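You operate a simulated robot arm through the tools that you are given. There is no shell and no other tool. Be economical: measure what you need, move in short steps, check, and stop when the job is done.

You run a simulated robot arm. Do the job below in one go: nothing can be reset, and whatever is moved stays where it is left.

JOB
Test the red tomato from the tray at N25 for firmness and put it in the Firm or Soft ring.
Fine: switch the tester on and leave it on; slide the tomato in, push the tester block down, slide it out again.

Only the result counts: the job must be done as asked and must still hold three seconds after the hand-in. Knocking over, shifting, dropping, spilling or breaking anything else fails it.

ROBOT AND FRAMES
A 7-joint arm with a two-finger parallel gripper, fixed in place. Base frame: the origin is at the foot of the arm, x ahead of it, y to its left, z up; the work surface is at about z = 0.006. Readings come in m, degrees, newtons and seconds.
With the tool pointing down near the work surface it reaches from about 0.22 to 0.58 m from the base axis. Its first joint turns from -66.0 to 66.0 degrees. Payload 2.5 kg.
The TCP is the grasp point between the finger pads, 0.023 m short of the fingertips. In the tool frame z runs along the fingers and y along their closing line. The gripper opens to 0.094 m. The fingers are 0.038 m wide and 0.01 m thick; the gripper's body (0.054 by 0.096 m) begins 0.039 m behind the TCP.
Orientation is told as [roll, pitch, yaw] about the base's x, y, z axes, in that order, counted from this pose: with the fingers straight down and closing along the base's y, the tool's x points along the base's -x, its y along +y and its z along -z.

CONTROLS
- The arm moves only by the tool apply_moves. Its argument "increments" is a list of rows, each an object of numbers (a shift or turn left out is 0, a gripper value left out holds the last): "fingers": the finger opening in m, from 0 to 0.094; "tx", "ty", "tz": the shift along the tool's x, y, z in m; "rx", "ry", "rz": the turn, a rotation vector about the tool's x, y, z in degrees. In form: [{"fingers": .., "tx": .., "ty": .., "tz": .., "rx": .., "ry": .., "rz": ..}, ...]. A call has 1 to 20 rows; each row is the pose to reach, as a shift and turn from the pose commanded when the call began, along the tool's axes at that moment. Each row takes 0.2 s and may step no farther than 0.05 m and 8.6 degrees from the row before; otherwise, or with a gripper value out of range, the whole call is refused. A pose out of reach is approached as far as the arm can. The call stops where the force on the tool passes 90 N (or 10 N more than at its start, if that is more) or the arm is blocked; 0.2 s more then pass. The fingers move at their own pace (about 0.108 m/s each) and stop on an object; they squeeze with about 27 N. The grip force told is the motor's: it shows also when the fingers shut on nothing. Time passes only in rows, and 0.2 s behind the last, so rows that repeat a pose let the fingers close. It gives the time, the measured TCP pose, the force on the tool (base axes), the opening and the grip force at its end, in the units of the frame above (readings bear some noise), and new pictures: "pictures" is both (left out), scene, wrist or none.
- Cameras (640 x 400 px; columns grow to the right, rows downward): "scene" is fixed at [0.1375, -0.4262, 0.5447]; the picture's right is [0.63, -0.78, 0.00], its down [-0.44, -0.35, -0.83] and it looks along [0.64, 0.52, -0.56] (base axes); focal length 214 px, centre (320, 200). "wrist" rides on the gripper at [0.086, 0.016, -0.074] in the tool frame; the picture's right is [-0.18, 0.98, 0.00], its down [-0.58, -0.11, -0.81] and it looks along [-0.79, -0.15, 0.59] (tool axes); focal length 243 px, centre (320, 200). There is no depth. A picture from a camera that has moved, and an enlarged one, comes with that camera's place and axes in the base frame and with its lens.
- inspect(camera, box): a new picture of the part [left, top, right, bottom] of that camera's present view, enlarged. The clock stands still meanwhile.
- close_job(): hands the job in; it is judged then, once.

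Work in short steps. Places have to be worked out from the pictures, the camera data and where the tool is seen: move nearer, look again, correct. Check each grasp and each placing, and mend what went wrong. You have 120 turns and 200 pictures in all, those below and enlarged ones among them. Open the gripper and draw the arm clear of the work before you hand the job in, unless the task says otherwise; then end with one line.

The tools are called as a command line: name --argument value ..., lists and objects as JSON in quotes. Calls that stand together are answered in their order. apply_moves: Moves the arm, as the interface text tells. Its arguments: {"type":"object","properties":{"increments":{"type":"array","items":{"type":"object","properties":{"fingers":{"type":"number"},"tx":{"type":"number"},"ty":{"type":"number"},"tz":{"type":"number"},"rx":{"type":"number"},"ry":{"type":"number"},"rz":{"type":"number"}}}},"pictures":{"type":"string","enum":["both","scene","wrist","none"]}},"required":["increments"]} The other tools are called the same way: inspect (camera, box) takes an enlarged picture of a part of a camera's view; close_job () hands the job in.

At the start:

```text
time_s: 0.0
tcp_pos: [0.3706, -0.1806, 0.3953]
tcp_rot: [0.0, 0.0, 0.0]
wrist_force: [-0.2, -0.1, -0.3]
width: 0.0939
grasp_force: 0.0
```

scene: 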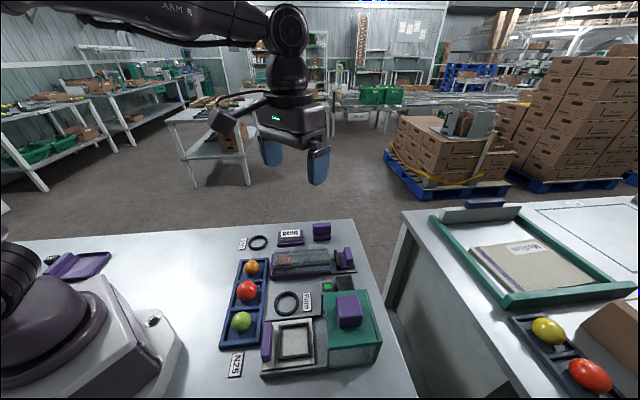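
wrist: 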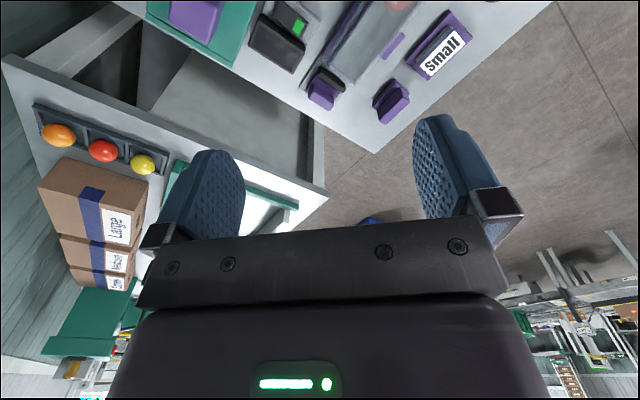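

I'll begin with an enlarged look at the work area in the scene camera.

inspect --camera "scene" --box '[210, 215, 400, 390]'

inspect --camera "scene" --box '[400, 190, 640, 400]'

inspect --camera "scene" --box '[230, 220, 370, 310]'

```text
2.29 times, centred on (305, 302) of scene
camera zoom: at [0.1375, -0.4262, 0.5447], right [0.63, -0.78, 0.0], down [-0.44, -0.35, -0.83], along [0.64, 0.52, -0.56], focal length 490 px, centre (354, -34)
```

zoom: 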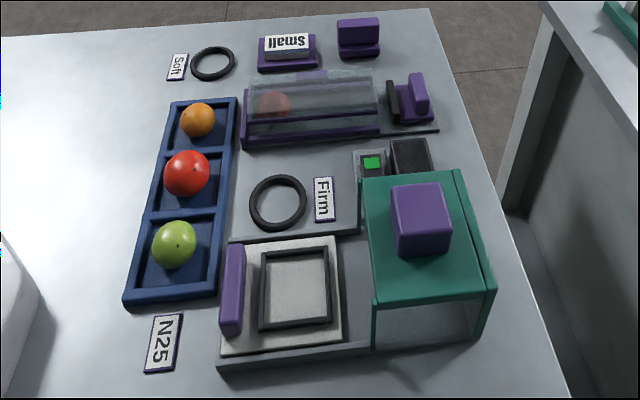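

```text
1.90 times, centred on (520, 295) of scene
camera zoom: at [0.1375, -0.4262, 0.5447], right [0.63, -0.78, 0.0], down [-0.44, -0.35, -0.83], along [0.64, 0.52, -0.56], focal length 408 px, centre (-61, 19)
```

zoom: 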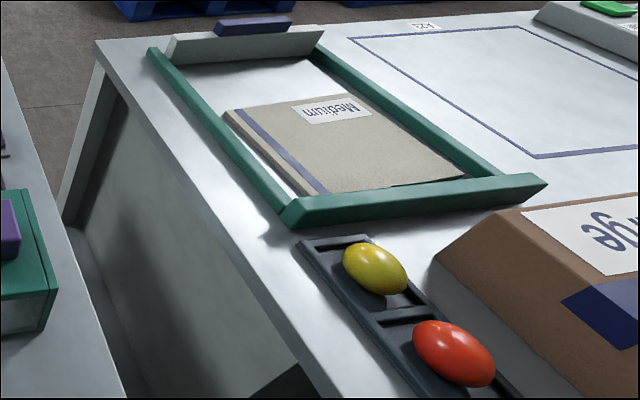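

```text
4.44 times, centred on (300, 265) of scene
camera zoom: at [0.1375, -0.4262, 0.5447], right [0.63, -0.78, 0.0], down [-0.44, -0.35, -0.83], along [0.64, 0.52, -0.56], focal length 953 px, centre (409, -89)
```

zoom: 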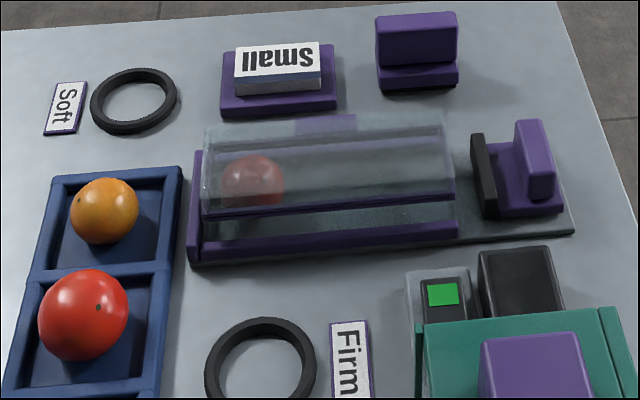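

The tester's slide axis appears to run at about -45° in base axes. I'll turn the tool to yaw -45° and hover lower over the tester for a closer view.

apply_moves --increments '[{"tx": 0.018, "ty": 0.003, "tz": 0.016, "rz": 8}, {"tx": 0.036, "ty": 0.006, "tz": 0.032, "rz": 16}, {"tx": 0.054, "ty": 0.01, "tz": 0.048, "rz": 24}, {"tx": 0.072, "ty": 0.013, "tz": 0.064, "rz": 32}, {"tx": 0.09, "ty": 0.017, "tz": 0.08, "rz": 40}, {"tx": 0.11, "ty": 0.02, "tz": 0.095, "rz": 45}, {"tx": 0.11, "ty": 0.02, "tz": 0.095, "rz": 45}]'

```text
time_s: 1.6
tcp_pos: [0.2596, -0.1619, 0.2998]
tcp_rot: [0.0, -0.1, -45.1]
wrist_force: [-0.2, 0.4, 0.2]
width: 0.0941
grasp_force: 0.1
camera wrist: at [0.2112, -0.0889, 0.3759], right [0.83, 0.56, 0.0], down [0.33, -0.49, 0.81], along [0.45, -0.67, -0.59], focal length 243 px, centre (320, 200)
```

scene: 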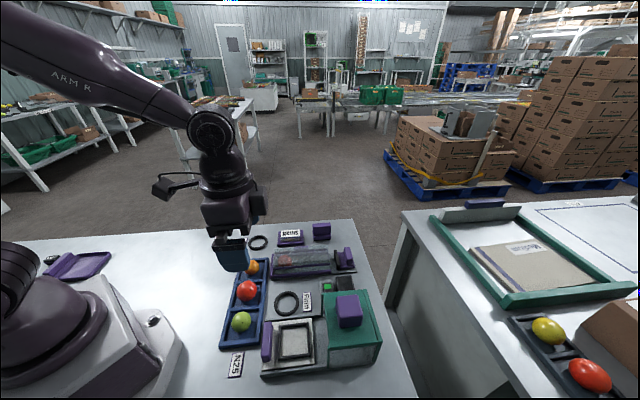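
wrist: 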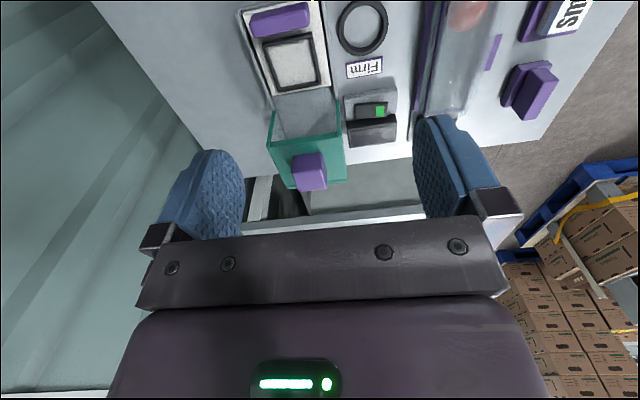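

The wrist now sees the tester. Enlarging it to read the switch, slide and block.

inspect --camera "wrist" --box '[225, 0, 417, 120]'

inspect --camera "wrist" --box '[250, 80, 410, 195]'

inspect --camera "wrist" --box '[335, 80, 405, 155]'

inspect --camera "scene" --box '[250, 270, 390, 390]'

```text
3.33 times, centred on (321, 60) of wrist
camera zoom: at [0.2112, -0.0889, 0.3759], right [0.83, 0.56, 0.0], down [0.33, -0.49, 0.81], along [0.45, -0.67, -0.59], focal length 809 px, centre (317, 667)
```

zoom: 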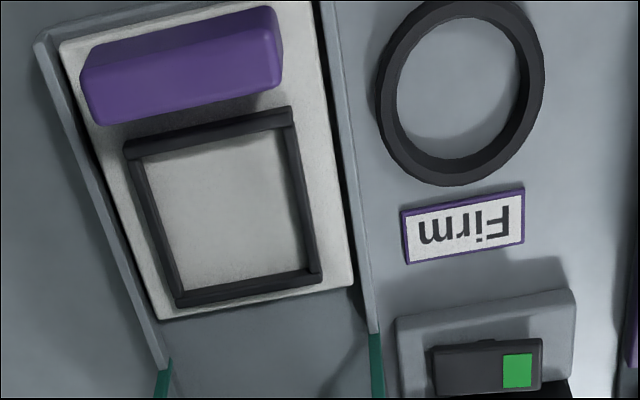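

```text
3.48 times, centred on (330, 138) of wrist
camera zoom: at [0.2112, -0.0889, 0.3759], right [0.83, 0.56, 0.0], down [0.33, -0.49, 0.81], along [0.45, -0.67, -0.59], focal length 844 px, centre (285, 417)
```

zoom: 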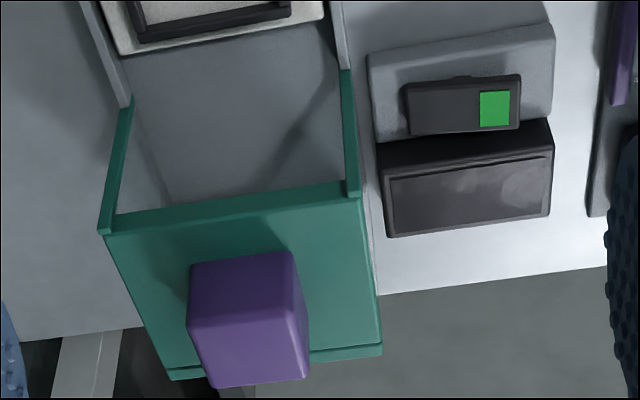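

```text
5.33 times, centred on (370, 118) of wrist
camera zoom: at [0.2112, -0.0889, 0.3759], right [0.83, 0.56, 0.0], down [0.33, -0.49, 0.81], along [0.45, -0.67, -0.59], focal length 1294 px, centre (53, 640)
```

zoom: 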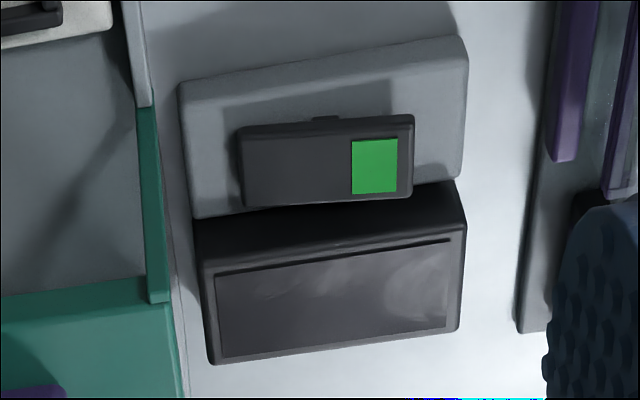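

```text
3.33 times, centred on (320, 330) of scene
camera zoom: at [0.1375, -0.4262, 0.5447], right [0.63, -0.78, 0.0], down [-0.44, -0.35, -0.83], along [0.64, 0.52, -0.56], focal length 715 px, centre (320, -233)
```

zoom: 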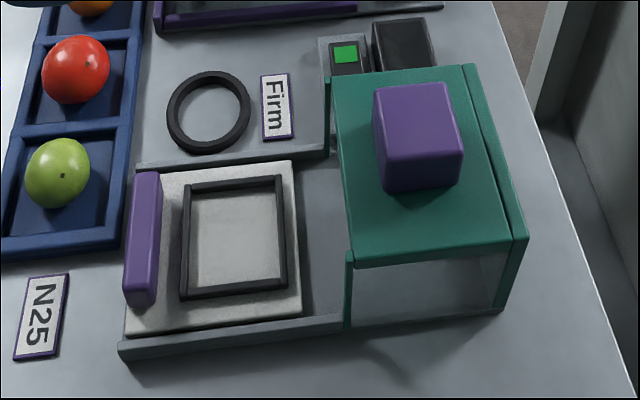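

Layout: carriage slides along base (0.71,-0.71) under the green box. The rocker has its green end at roughly (0.419,-0.223), with a dark display behind it. I'll go nearer with the fingers shut for a better look.

apply_moves --increments '[{"fingers": 0, "tx": -0.02, "ty": 0.015, "tz": 0.03}, {"tx": -0.04, "ty": 0.03, "tz": 0.06}, {"tx": -0.06, "ty": 0.045, "tz": 0.09}, {"tx": -0.08, "ty": 0.06, "tz": 0.12}, {"tx": -0.102, "ty": 0.076, "tz": 0.15}, {"tx": -0.102, "ty": 0.076, "tz": 0.15}]'

```text
time_s: 3.0
tcp_pos: [0.387, -0.1799, 0.1468]
tcp_rot: [0.0, 0.0, -45.0]
wrist_force: [0.6, -0.2, 0.3]
width: 0.0001
grasp_force: 26.7
camera wrist: at [0.337, -0.1064, 0.2235], right [0.82, 0.57, 0.0], down [0.33, -0.49, 0.81], along [0.46, -0.67, -0.59], focal length 243 px, centre (320, 200)
```

scene: 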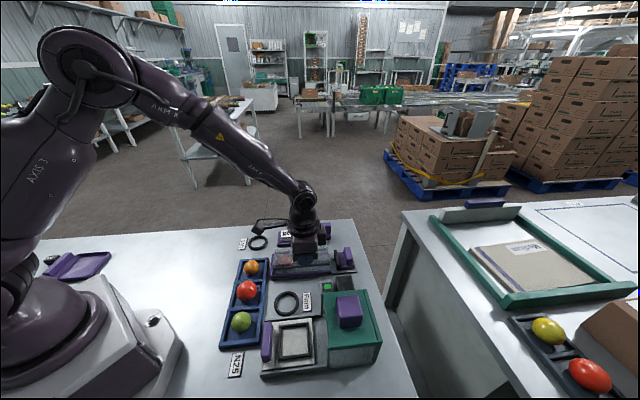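
wrist: 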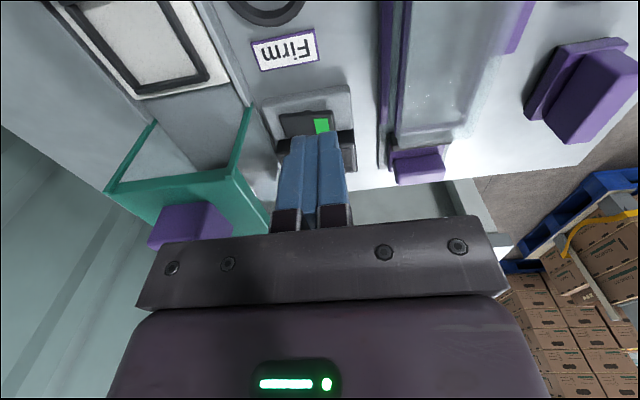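

Both views agree that the green end is at about (0.420,-0.224,0.03). I'll move over it, biased away from the display, and descend to just above it.

apply_moves --increments '[{"tx": -0.02, "tz": 0.02}, {"tx": -0.042, "tz": 0.04}, {"tx": -0.042, "tz": 0.06}, {"tx": -0.042, "tz": 0.078}, {"tx": -0.042, "tz": 0.078}]' --pictures "wrist"

inspect --camera "scene" --box '[280, 240, 380, 320]'

inspect --camera "wrist" --box '[200, 50, 420, 230]'

```text
time_s: 4.2
tcp_pos: [0.4168, -0.2092, 0.0719]
tcp_rot: [0.0, 0.0, -45.1]
wrist_force: [0.1, 0.5, -0.3]
width: 0.0001
grasp_force: 27.0
camera wrist: at [0.3666, -0.136, 0.1482], right [0.82, 0.57, 0.0], down [0.33, -0.49, 0.81], along [0.46, -0.67, -0.59], focal length 243 px, centre (320, 200)
```

wrist: 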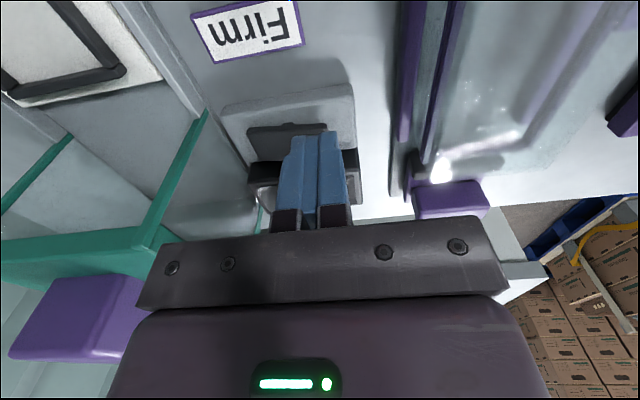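

```text
5.00 times, centred on (330, 280) of scene
camera zoom: at [0.1375, -0.4262, 0.5447], right [0.63, -0.78, 0.0], down [-0.44, -0.35, -0.83], along [0.64, 0.52, -0.56], focal length 1072 px, centre (270, -200)
```

zoom: 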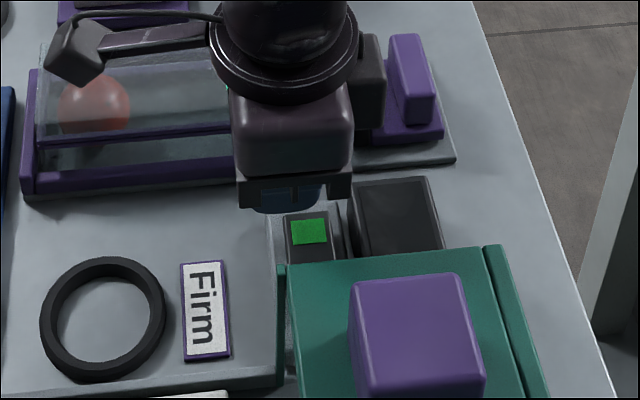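

```text
2.22 times, centred on (310, 140) of wrist
camera zoom: at [0.3666, -0.136, 0.1482], right [0.82, 0.57, 0.0], down [0.33, -0.49, 0.81], along [0.46, -0.67, -0.59], focal length 539 px, centre (342, 333)
```

zoom: 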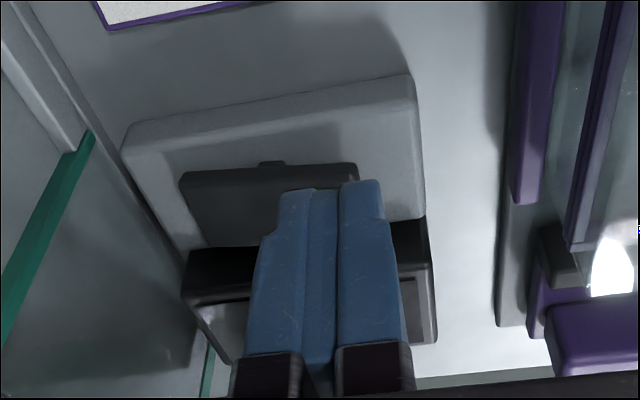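

Fingers sit over the green end, tip at z≈0.049. Pressing down gently, then rising a little to see whether it latched.

apply_moves --increments '[{"tz": 0.008, "ty": -0.004}, {"tz": 0.015, "ty": -0.004}, {"tz": 0.02, "ty": -0.004}, {"tz": 0.023, "ty": -0.004}, {"tz": 0.026, "ty": -0.004}]' --pictures "scene"

inspect --camera "scene" --box '[280, 240, 380, 320]'

```text
time_s: 5.4
tcp_pos: [0.4127, -0.2129, 0.0496]
tcp_rot: [-0.1, 0.0, -45.0]
wrist_force: [-18.2, 10.9, 39.4]
width: 0.0
grasp_force: 26.9
```

scene: 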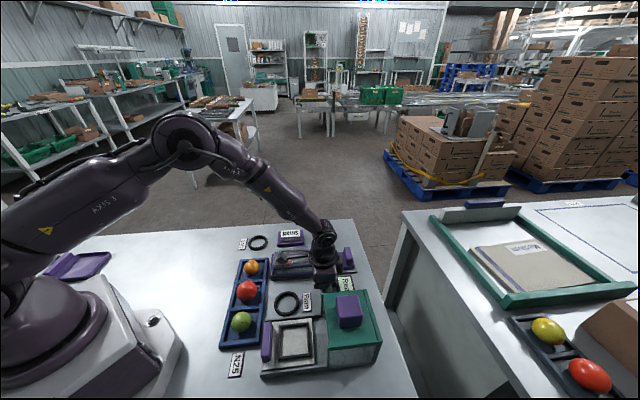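

```text
5.00 times, centred on (330, 280) of scene
camera zoom: at [0.1373, -0.4261, 0.5448], right [0.63, -0.78, 0.0], down [-0.44, -0.35, -0.83], along [0.64, 0.52, -0.56], focal length 1072 px, centre (270, -200)
```

zoom: 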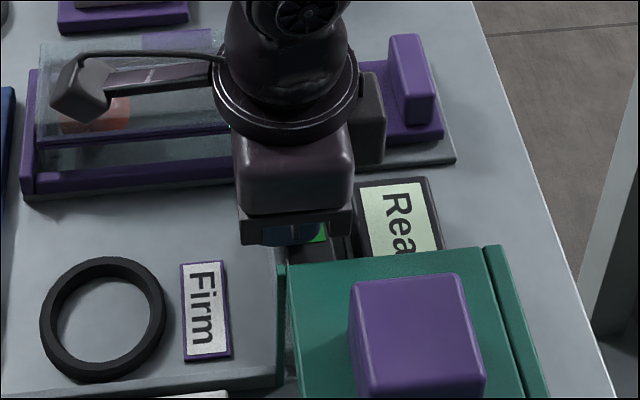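

The display lit up "Rea(dy)", so it's on. Rising straight up, then checking it stays on.

apply_moves --increments '[{"tz": -0.03}, {"tz": -0.07}, {"tz": -0.11}, {"tz": -0.15}, {"tz": -0.19, "tx": 0.03}]' --pictures "scene"

inspect --camera "scene" --box '[280, 240, 380, 320]'

inspect --camera "scene" --box '[215, 245, 315, 370]'

```text
time_s: 6.6
tcp_pos: [0.3942, -0.1894, 0.2344]
tcp_rot: [-0.1, 0.0, -44.9]
wrist_force: [0.2, -0.6, 0.1]
width: 0.0
grasp_force: 27.0
```

scene: 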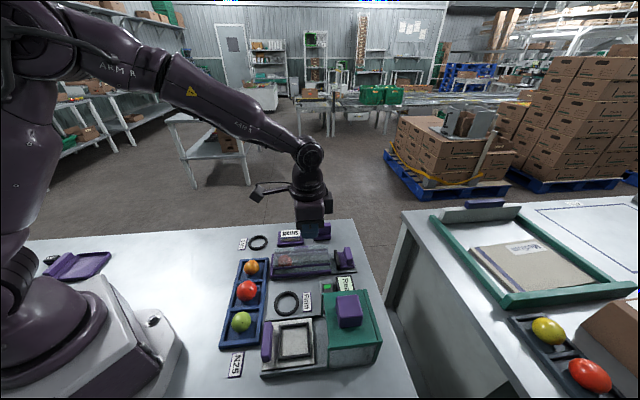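

```text
5.00 times, centred on (330, 280) of scene
camera zoom: at [0.1375, -0.4263, 0.5447], right [0.63, -0.78, 0.0], down [-0.44, -0.35, -0.83], along [0.64, 0.52, -0.56], focal length 1072 px, centre (270, -200)
```

zoom: 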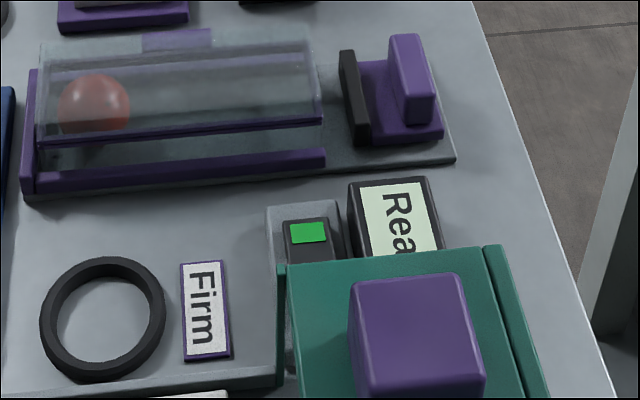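

```text
3.20 times, centred on (265, 308) of scene
camera zoom: at [0.1375, -0.4263, 0.5447], right [0.63, -0.78, 0.0], down [-0.44, -0.35, -0.83], along [0.64, 0.52, -0.56], focal length 686 px, centre (496, -144)
```

zoom: 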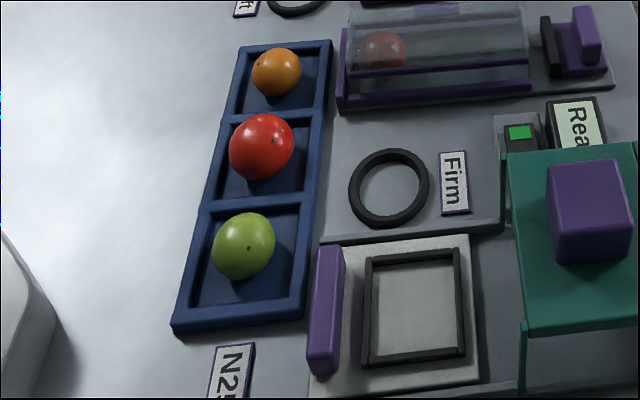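

The tester is on. Next I'll hover over the red tomato with the fingers open to fix its position.

apply_moves --increments '[{"fingers": 0.094, "tx": 0.04, "ty": -0.002, "tz": 0.01}, {"tx": 0.08, "ty": -0.004, "tz": 0.02}, {"tx": 0.12, "ty": -0.006, "tz": 0.03}, {"tx": 0.163, "ty": -0.007, "tz": 0.035}, {"tx": 0.163, "ty": -0.007, "tz": 0.035}]'

inspect --camera "wrist" --box '[200, 0, 440, 160]'

```text
time_s: 7.8
tcp_pos: [0.2716, -0.0811, 0.1995]
tcp_rot: [-0.1, 0.0, -45.0]
wrist_force: [0.7, -0.3, 0.4]
width: 0.0943
grasp_force: 0.1
camera wrist: at [0.2225, -0.0072, 0.2763], right [0.82, 0.57, 0.0], down [0.33, -0.49, 0.81], along [0.46, -0.67, -0.59], focal length 243 px, centre (320, 200)
```

scene: 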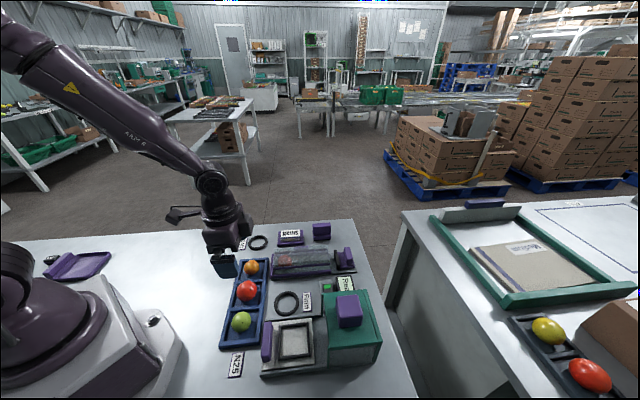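
wrist: 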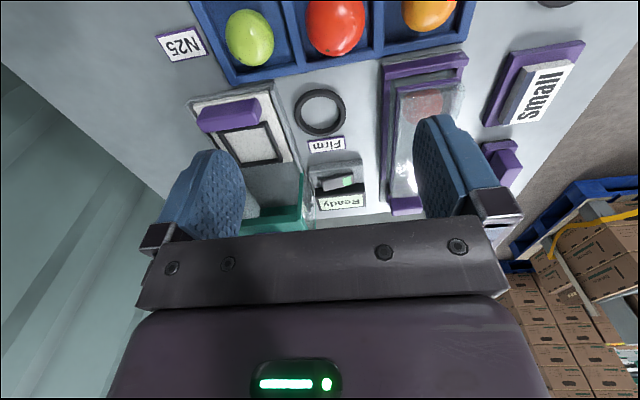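

```text
2.50 times, centred on (320, 80) of wrist
camera zoom: at [0.2225, -0.0072, 0.2763], right [0.82, 0.57, 0.0], down [0.33, -0.49, 0.81], along [0.46, -0.67, -0.59], focal length 606 px, centre (320, 500)
```

zoom: 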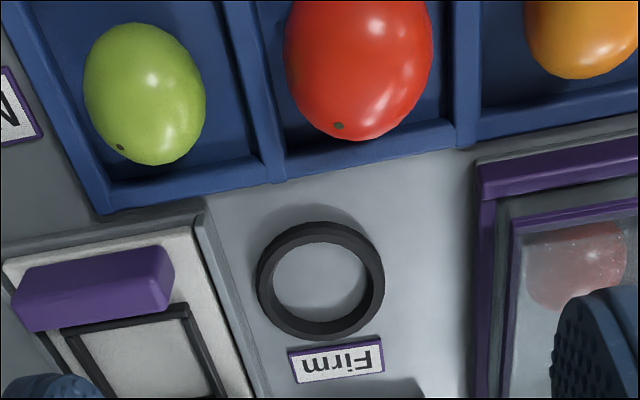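

The red tomato is about at p≈0.147, q≈0.240 (base ≈0.274,-0.066), 0.05 across. I'll centre on it, lower to z 0.10, narrow the fingers to 0.075 and check.

apply_moves --increments '[{"fingers": 0.075, "tx": 0.004, "ty": 0.006, "tz": 0.035}, {"tx": 0.009, "ty": 0.012, "tz": 0.07}, {"tx": 0.009, "ty": 0.012, "tz": 0.1}, {"tx": 0.009, "ty": 0.012, "tz": 0.1}]'

inspect --camera "wrist" --box '[200, 20, 440, 220]'

inspect --camera "scene" --box '[200, 235, 300, 350]'

```text
time_s: 8.8
tcp_pos: [0.2758, -0.0657, 0.1006]
tcp_rot: [0.0, 0.0, -45.0]
wrist_force: [0.5, -0.1, 0.6]
width: 0.075
grasp_force: 0.0
camera wrist: at [0.226, 0.0079, 0.1771], right [0.82, 0.57, 0.0], down [0.33, -0.49, 0.81], along [0.46, -0.67, -0.59], focal length 243 px, centre (320, 200)
```

scene: 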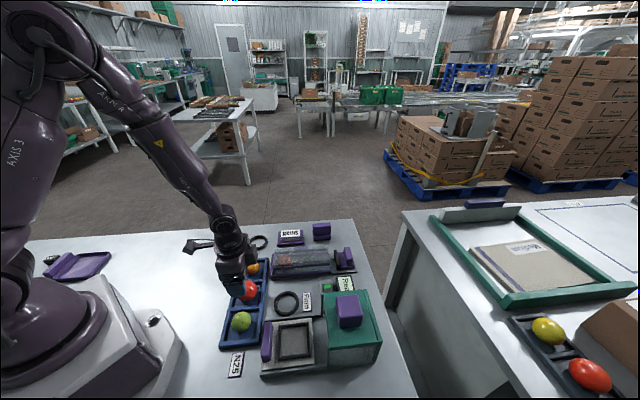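
wrist: 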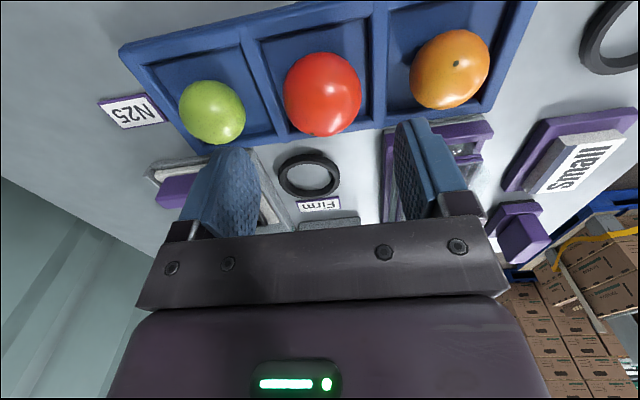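

```text
2.00 times, centred on (320, 120) of wrist
camera zoom: at [0.226, 0.0079, 0.1771], right [0.82, 0.57, 0.0], down [0.33, -0.49, 0.81], along [0.46, -0.67, -0.59], focal length 485 px, centre (320, 360)
```

zoom: 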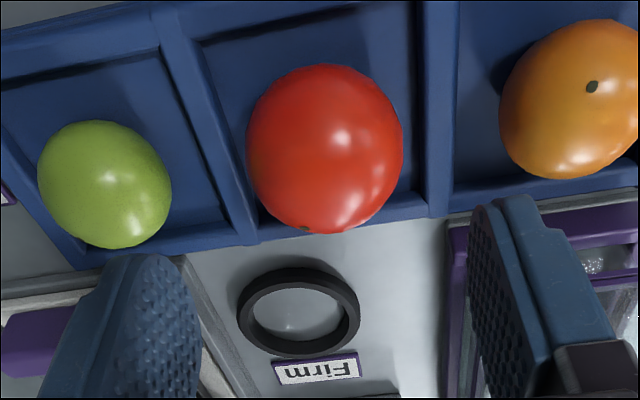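

```text
3.48 times, centred on (250, 292) of scene
camera zoom: at [0.1375, -0.4262, 0.5447], right [0.63, -0.78, 0.0], down [-0.44, -0.35, -0.83], along [0.64, 0.52, -0.56], focal length 746 px, centre (564, -122)
```

zoom: 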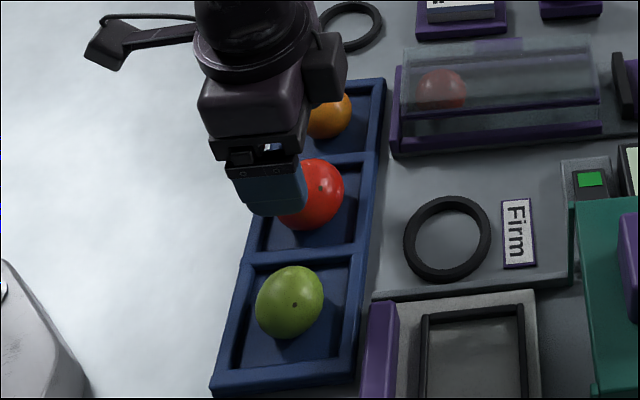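

The wrist view puts the tomato at p≈0.150, q≈0.239, and the TCP is within 2–3 mm. Descending to z 0.05 (tips about 0.027) and closing.

apply_moves --increments '[{"fingers": 0.068, "tx": 0.0025, "ty": 0.0015, "tz": 0.02}, {"tx": 0.0025, "ty": 0.0015, "tz": 0.035}, {"tx": 0.0025, "ty": 0.0015, "tz": 0.05}, {"tx": 0.0025, "ty": 0.0015, "tz": 0.05}]'

inspect --camera "wrist" --box '[180, 40, 460, 240]'

```text
time_s: 9.8
tcp_pos: [0.2764, -0.0628, 0.0522]
tcp_rot: [0.0, 0.0, -45.0]
wrist_force: [-0.3, 0.8, -0.5]
width: 0.0678
grasp_force: 0.1
camera wrist: at [0.2257, 0.0109, 0.1271], right [0.82, 0.57, 0.0], down [0.33, -0.49, 0.81], along [0.46, -0.67, -0.59], focal length 243 px, centre (320, 200)
```

scene: 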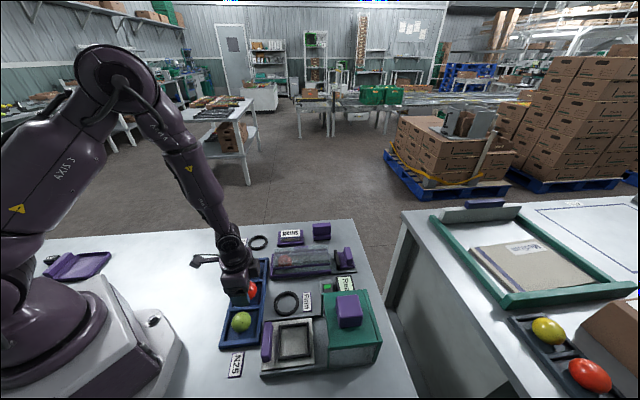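
wrist: 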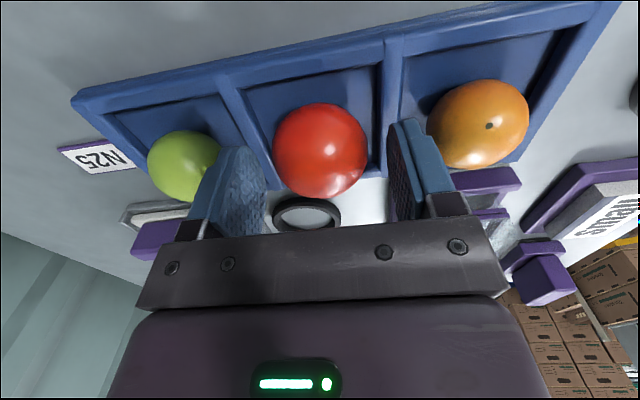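

```text
2.00 times, centred on (320, 140) of wrist
camera zoom: at [0.2257, 0.0109, 0.1271], right [0.82, 0.57, 0.0], down [0.33, -0.49, 0.81], along [0.46, -0.67, -0.59], focal length 485 px, centre (320, 320)
```

zoom: 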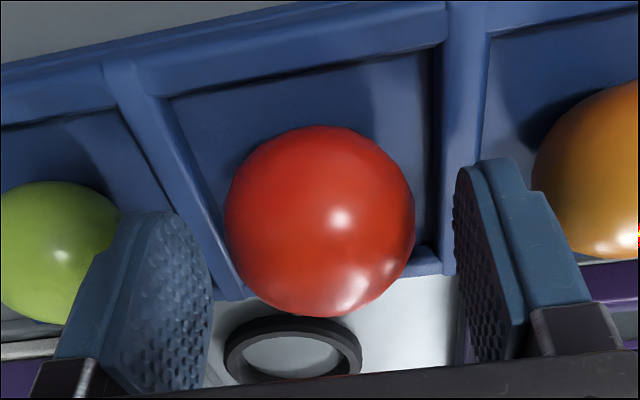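

Fingers straddle the tomato well centred, and no neighbour is touched. A small trim of 3 mm toward the base and 4 mm down, then close.

apply_moves --increments '[{"tx": 0.003, "tz": 0.004}, {"tx": 0.003, "tz": 0.004, "fingers": 0.04}, {"tx": 0.003, "tz": 0.004, "fingers": 0.03}, {"tx": 0.003, "tz": 0.004, "fingers": 0.03}]'

inspect --camera "wrist" --box '[180, 40, 460, 240]'

```text
time_s: 10.8
tcp_pos: [0.2733, -0.0606, 0.0474]
tcp_rot: [0.1, 0.0, -45.0]
wrist_force: [-0.2, -0.2, 0.2]
width: 0.051
grasp_force: 16.2
camera wrist: at [0.2231, 0.013, 0.1236], right [0.82, 0.57, 0.0], down [0.33, -0.49, 0.81], along [0.46, -0.67, -0.59], focal length 243 px, centre (320, 200)
```

scene: 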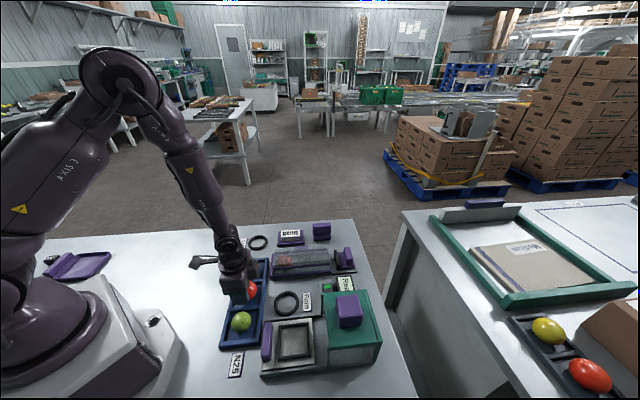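
wrist: 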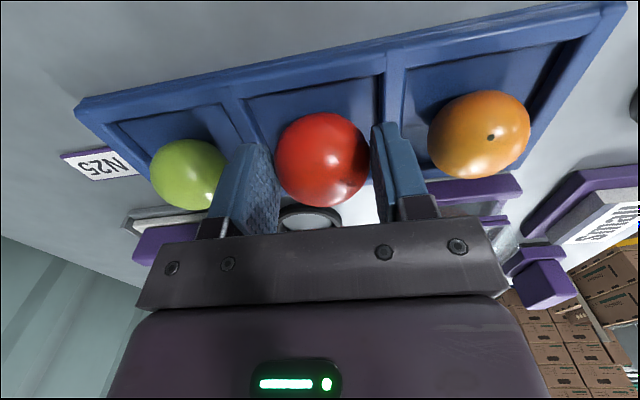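

```text
2.00 times, centred on (320, 140) of wrist
camera zoom: at [0.2231, 0.013, 0.1236], right [0.82, 0.57, 0.0], down [0.33, -0.49, 0.81], along [0.46, -0.67, -0.59], focal length 485 px, centre (320, 320)
```

zoom: 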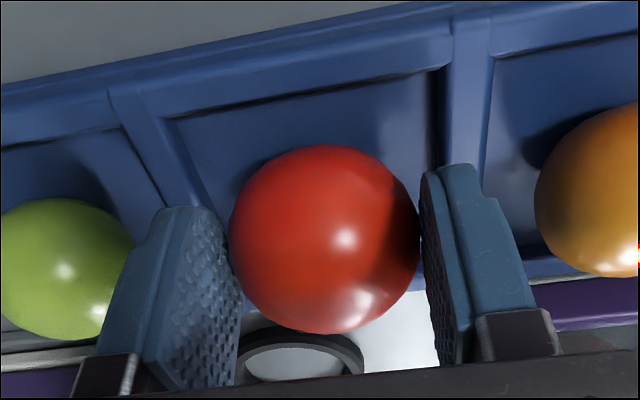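

The fingers are on the tomato at 0.051 m. Letting the grip build, then lifting straight up.

apply_moves --increments '[{"fingers": 0.03}, {"fingers": 0.03}, {"tz": -0.01}, {"tz": -0.03}, {"tz": -0.06}, {"tz": -0.09}, {"tz": -0.11}]'

```text
time_s: 12.4
tcp_pos: [0.2713, -0.0585, 0.1576]
tcp_rot: [0.0, 0.0, -45.0]
wrist_force: [-0.8, 0.1, -0.6]
width: 0.0507
grasp_force: 16.3
camera wrist: at [0.2213, 0.0135, 0.233], right [0.83, 0.56, 0.0], down [0.33, -0.49, 0.81], along [0.46, -0.67, -0.59], focal length 243 px, centre (320, 200)
```

scene: 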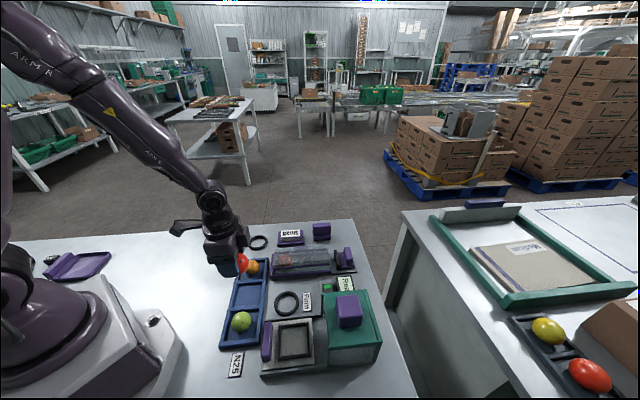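
wrist: 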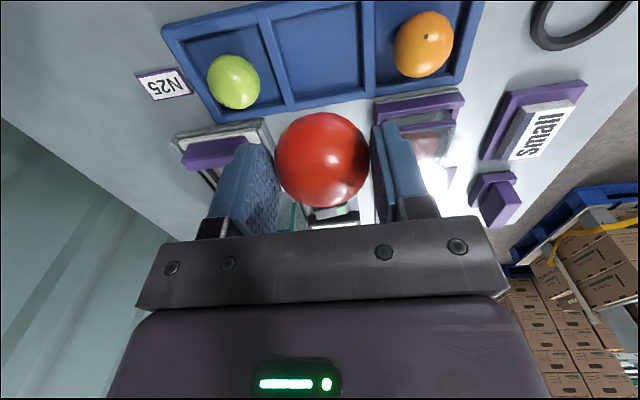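

Tomato lifted cleanly. Carrying it over to the carriage frame (p≈0.0215, q≈0.359), staying high.

apply_moves --increments '[{"tx": -0.025, "ty": -0.026}, {"tx": -0.05, "ty": -0.052}, {"tx": -0.075, "ty": -0.078}, {"tx": -0.1, "ty": -0.104}, {"tx": -0.126, "ty": -0.129}, {"tx": -0.126, "ty": -0.129}]'

inspect --camera "wrist" --box '[180, 0, 460, 200]'

inspect --camera "scene" --box '[230, 260, 390, 390]'

```text
time_s: 13.8
tcp_pos: [0.2691, -0.2407, 0.1567]
tcp_rot: [0.1, 0.1, -45.0]
wrist_force: [-0.5, -0.4, -0.5]
width: 0.051
grasp_force: 16.0
camera wrist: at [0.2191, -0.1682, 0.2324], right [0.82, 0.57, 0.0], down [0.33, -0.49, 0.81], along [0.46, -0.66, -0.59], focal length 243 px, centre (320, 200)
```

scene: 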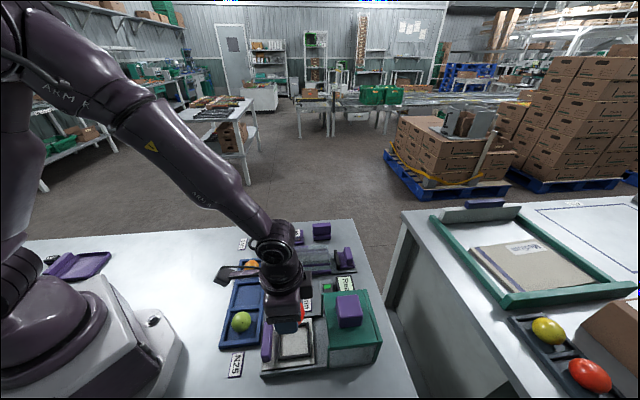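
wrist: 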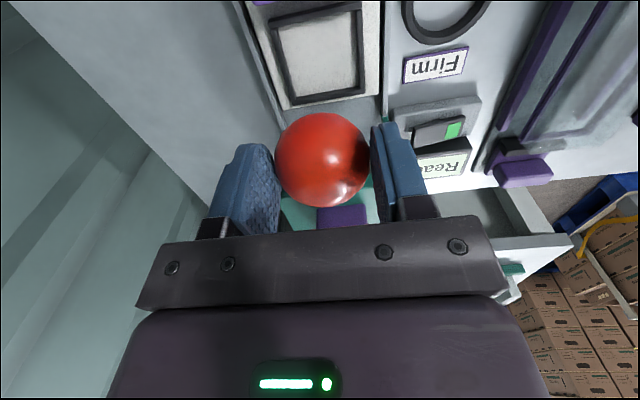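

```text
2.00 times, centred on (320, 100) of wrist
camera zoom: at [0.2191, -0.1682, 0.2324], right [0.82, 0.57, 0.0], down [0.33, -0.49, 0.81], along [0.46, -0.66, -0.59], focal length 485 px, centre (320, 400)
```

zoom: 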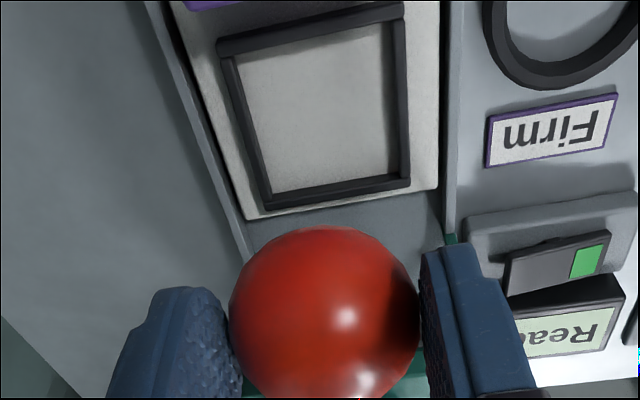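

```text
3.08 times, centred on (310, 325) of scene
camera zoom: at [0.1375, -0.4262, 0.5447], right [0.63, -0.78, 0.0], down [-0.44, -0.35, -0.83], along [0.64, 0.52, -0.56], focal length 660 px, centre (351, -185)
```

zoom: 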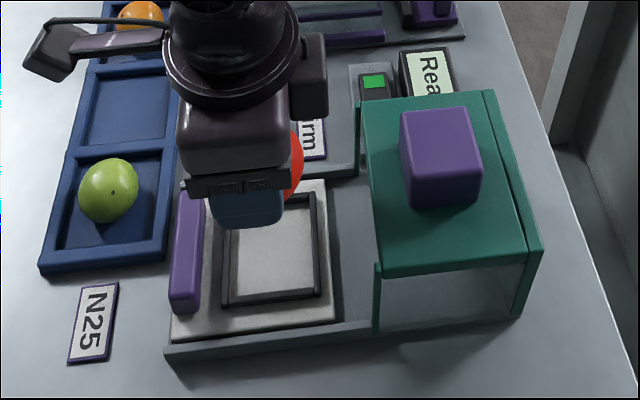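

The TCP is at p=0.0201, q=0.3605, and the frame centre computes to p≈0.0205, q≈0.361, so it's aligned. Lowering to z≈0.075 and checking.

apply_moves --increments '[{"tz": 0.03}, {"tz": 0.06}, {"tz": 0.08}, {"tz": 0.08}]'

inspect --camera "wrist" --box '[180, 40, 460, 240]'

inspect --camera "scene" --box '[240, 290, 360, 390]'

```text
time_s: 14.8
tcp_pos: [0.2681, -0.241, 0.0755]
tcp_rot: [0.0, 0.0, -45.0]
wrist_force: [0.0, 0.0, 0.5]
width: 0.0509
grasp_force: 15.5
camera wrist: at [0.2184, -0.1675, 0.1517], right [0.82, 0.57, 0.0], down [0.33, -0.49, 0.81], along [0.46, -0.67, -0.59], focal length 243 px, centre (320, 200)
```

scene: 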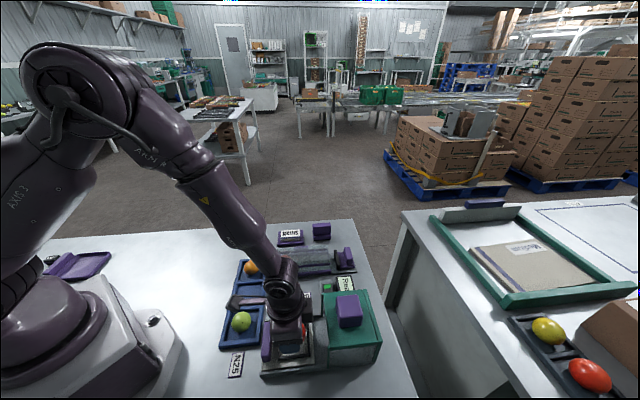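
wrist: 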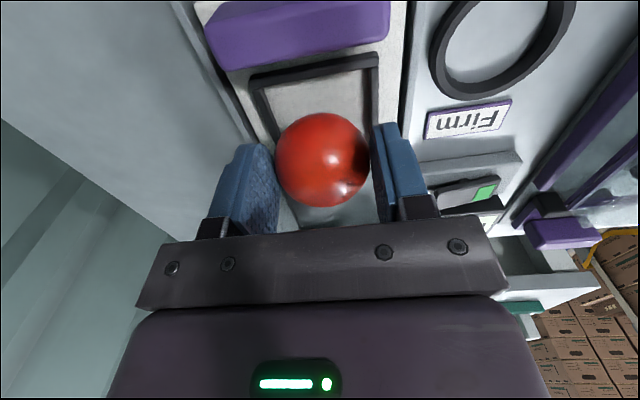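

```text
2.00 times, centred on (320, 140) of wrist
camera zoom: at [0.2184, -0.1675, 0.1517], right [0.82, 0.57, 0.0], down [0.33, -0.49, 0.81], along [0.46, -0.67, -0.59], focal length 485 px, centre (320, 320)
```

zoom: 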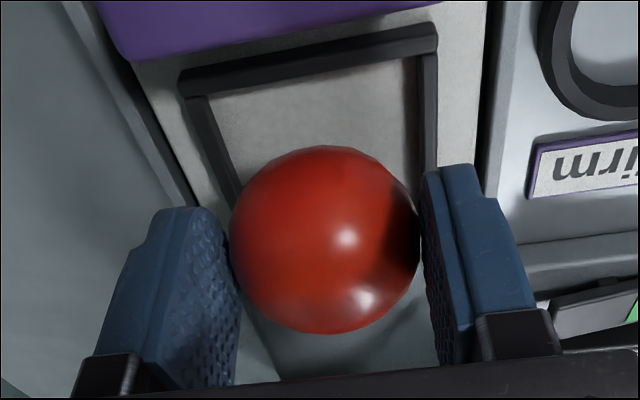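

```text
4.00 times, centred on (300, 340) of scene
camera zoom: at [0.1375, -0.4262, 0.5447], right [0.63, -0.78, 0.0], down [-0.44, -0.35, -0.83], along [0.64, 0.52, -0.56], focal length 858 px, centre (400, -360)
```

zoom: 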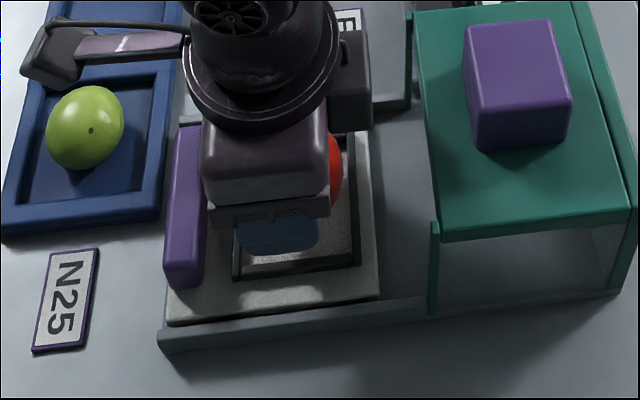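

Still no contact. Lowering in small steps, watching the force.

apply_moves --increments '[{"tz": 0.006}, {"tz": 0.01}, {"tz": 0.013}, {"tz": 0.013}]' --pictures "wrist"

inspect --camera "scene" --box '[240, 290, 360, 390]'

```text
time_s: 15.8
tcp_pos: [0.2684, -0.2418, 0.0639]
tcp_rot: [-0.1, 0.0, -44.9]
wrist_force: [0.7, 0.5, -0.4]
width: 0.051
grasp_force: 15.9
camera wrist: at [0.2186, -0.168, 0.14], right [0.83, 0.56, 0.0], down [0.33, -0.49, 0.81], along [0.46, -0.67, -0.59], focal length 243 px, centre (320, 200)
```

wrist: 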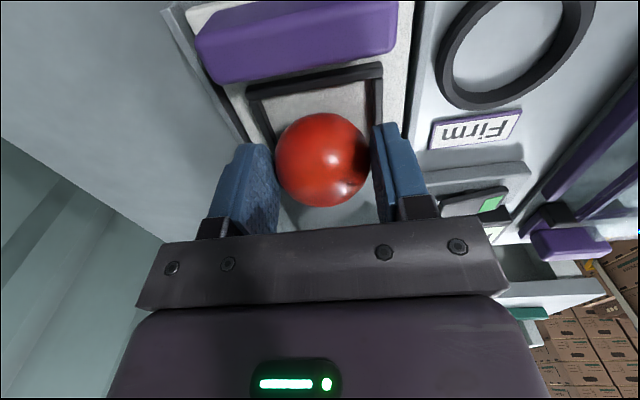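

```text
4.00 times, centred on (300, 340) of scene
camera zoom: at [0.1375, -0.4262, 0.5447], right [0.63, -0.78, 0.0], down [-0.44, -0.35, -0.83], along [0.64, 0.52, -0.56], focal length 858 px, centre (400, -360)
```

zoom: 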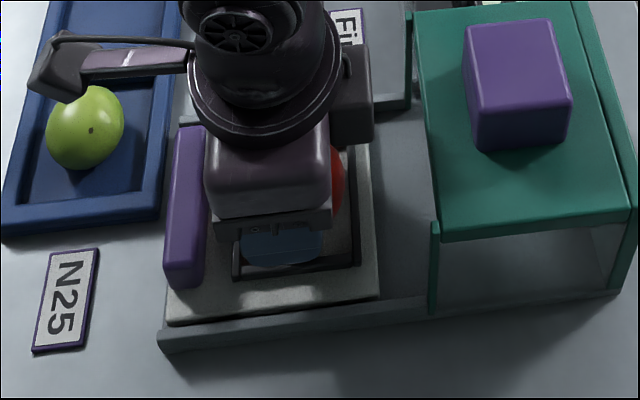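

No contact yet at z 0.064; stepping lower.

apply_moves --increments '[{"tz": 0.003}, {"tz": 0.005}, {"tz": 0.005}]' --pictures "none"

apply_moves --increments '[{"tz": 0.002}, {"tz": 0.003}, {"tz": 0.003}]' --pictures "none"

inspect --camera "wrist" --box '[180, 40, 460, 240]'

inspect --camera "scene" --box '[260, 310, 330, 370]'

```text
time_s: 16.6
tcp_pos: [0.2681, -0.241, 0.0593]
tcp_rot: [0.1, 0.0, -45.0]
wrist_force: [-2.7, 0.9, 7.7]
width: 0.0512
grasp_force: 15.8
```

```text
time_s: 17.4
tcp_pos: [0.2711, -0.2423, 0.056]
tcp_rot: [0.0, -0.1, -45.0]
wrist_force: [-2.1, -4.6, 13.6]
width: 0.0509
grasp_force: 15.7
```

```text
2.00 times, centred on (320, 140) of wrist
camera zoom: at [0.2196, -0.1687, 0.1321], right [0.83, 0.56, 0.0], down [0.33, -0.49, 0.81], along [0.46, -0.67, -0.59], focal length 485 px, centre (320, 320)
```

zoom: 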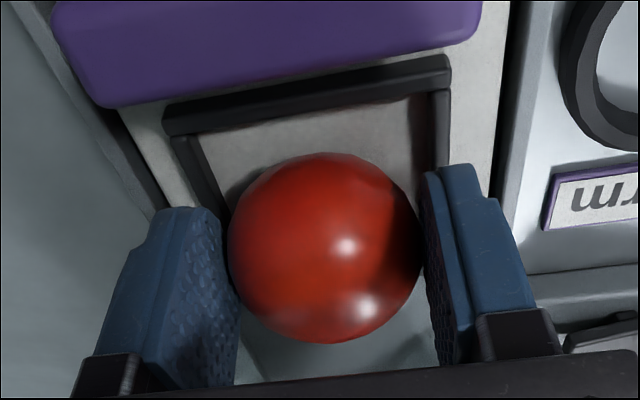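

```text
6.67 times, centred on (295, 340) of scene
camera zoom: at [0.1374, -0.4262, 0.5447], right [0.63, -0.78, 0.0], down [-0.44, -0.35, -0.83], along [0.64, 0.52, -0.56], focal length 1430 px, centre (487, -733)
```

zoom: 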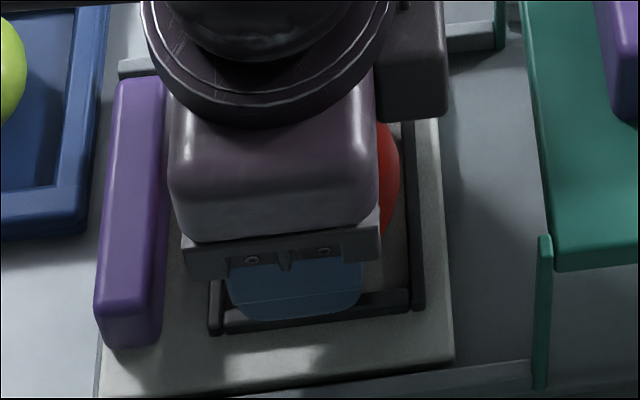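

Contact force of 8–14 N from about z 0.059, so the tomato is resting on the plate. Backing off 2 mm, opening modestly, then rising.

apply_moves --increments '[{"tz": -0.002}, {"tz": -0.002, "fingers": 0.066}, {"tz": -0.002, "fingers": 0.066}, {"tz": -0.01}, {"tz": -0.03}, {"tz": -0.07}, {"tz": -0.1}]'

inspect --camera "wrist" --box '[180, 0, 460, 200]'

inspect --camera "scene" --box '[250, 270, 390, 390]'

```text
time_s: 19.0
tcp_pos: [0.2689, -0.2407, 0.1547]
tcp_rot: [0.0, 0.0, -45.0]
wrist_force: [0.6, 0.0, 0.7]
width: 0.0659
grasp_force: 0.1
camera wrist: at [0.2192, -0.1683, 0.2313], right [0.83, 0.56, 0.0], down [0.33, -0.49, 0.81], along [0.46, -0.67, -0.59], focal length 243 px, centre (320, 200)
```

scene: 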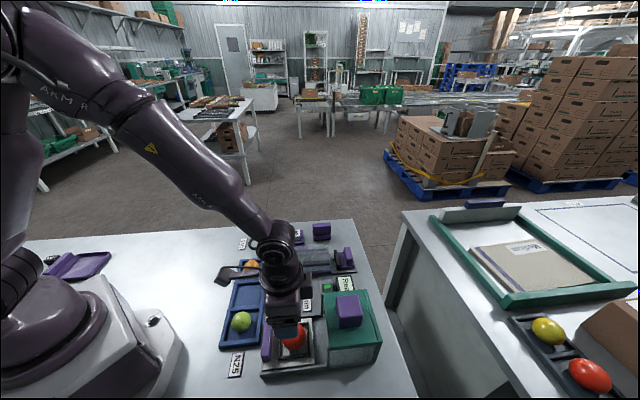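
wrist: 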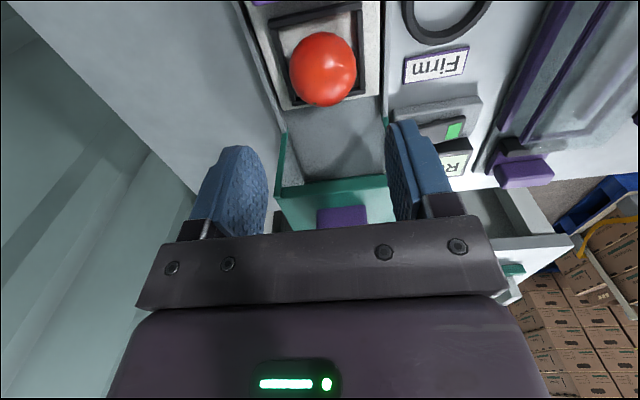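

```text
2.00 times, centred on (320, 100) of wrist
camera zoom: at [0.2192, -0.1683, 0.2313], right [0.83, 0.56, 0.0], down [0.33, -0.49, 0.81], along [0.46, -0.67, -0.59], focal length 485 px, centre (320, 400)
```

zoom: 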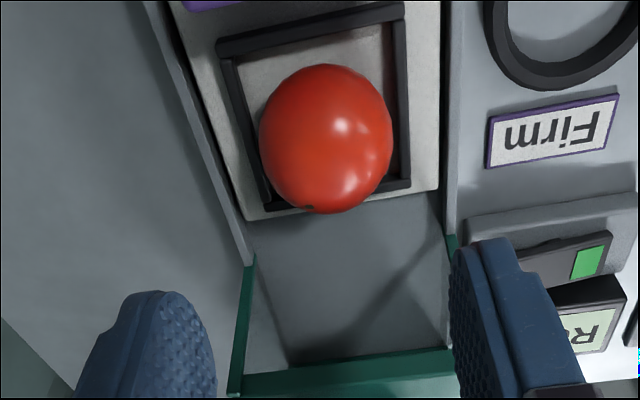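

```text
3.33 times, centred on (320, 330) of scene
camera zoom: at [0.1375, -0.4262, 0.5447], right [0.63, -0.78, 0.0], down [-0.44, -0.35, -0.83], along [0.64, 0.52, -0.56], focal length 715 px, centre (320, -233)
```

zoom: 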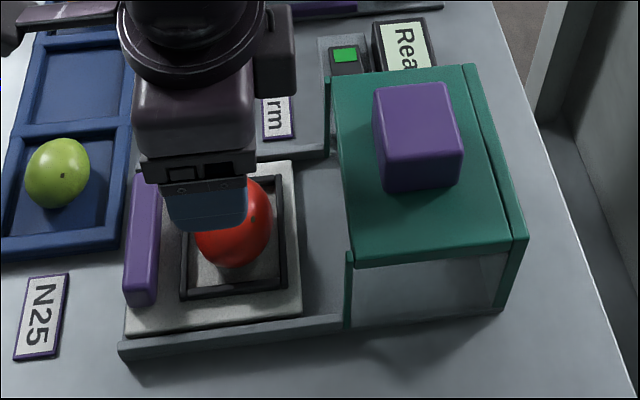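

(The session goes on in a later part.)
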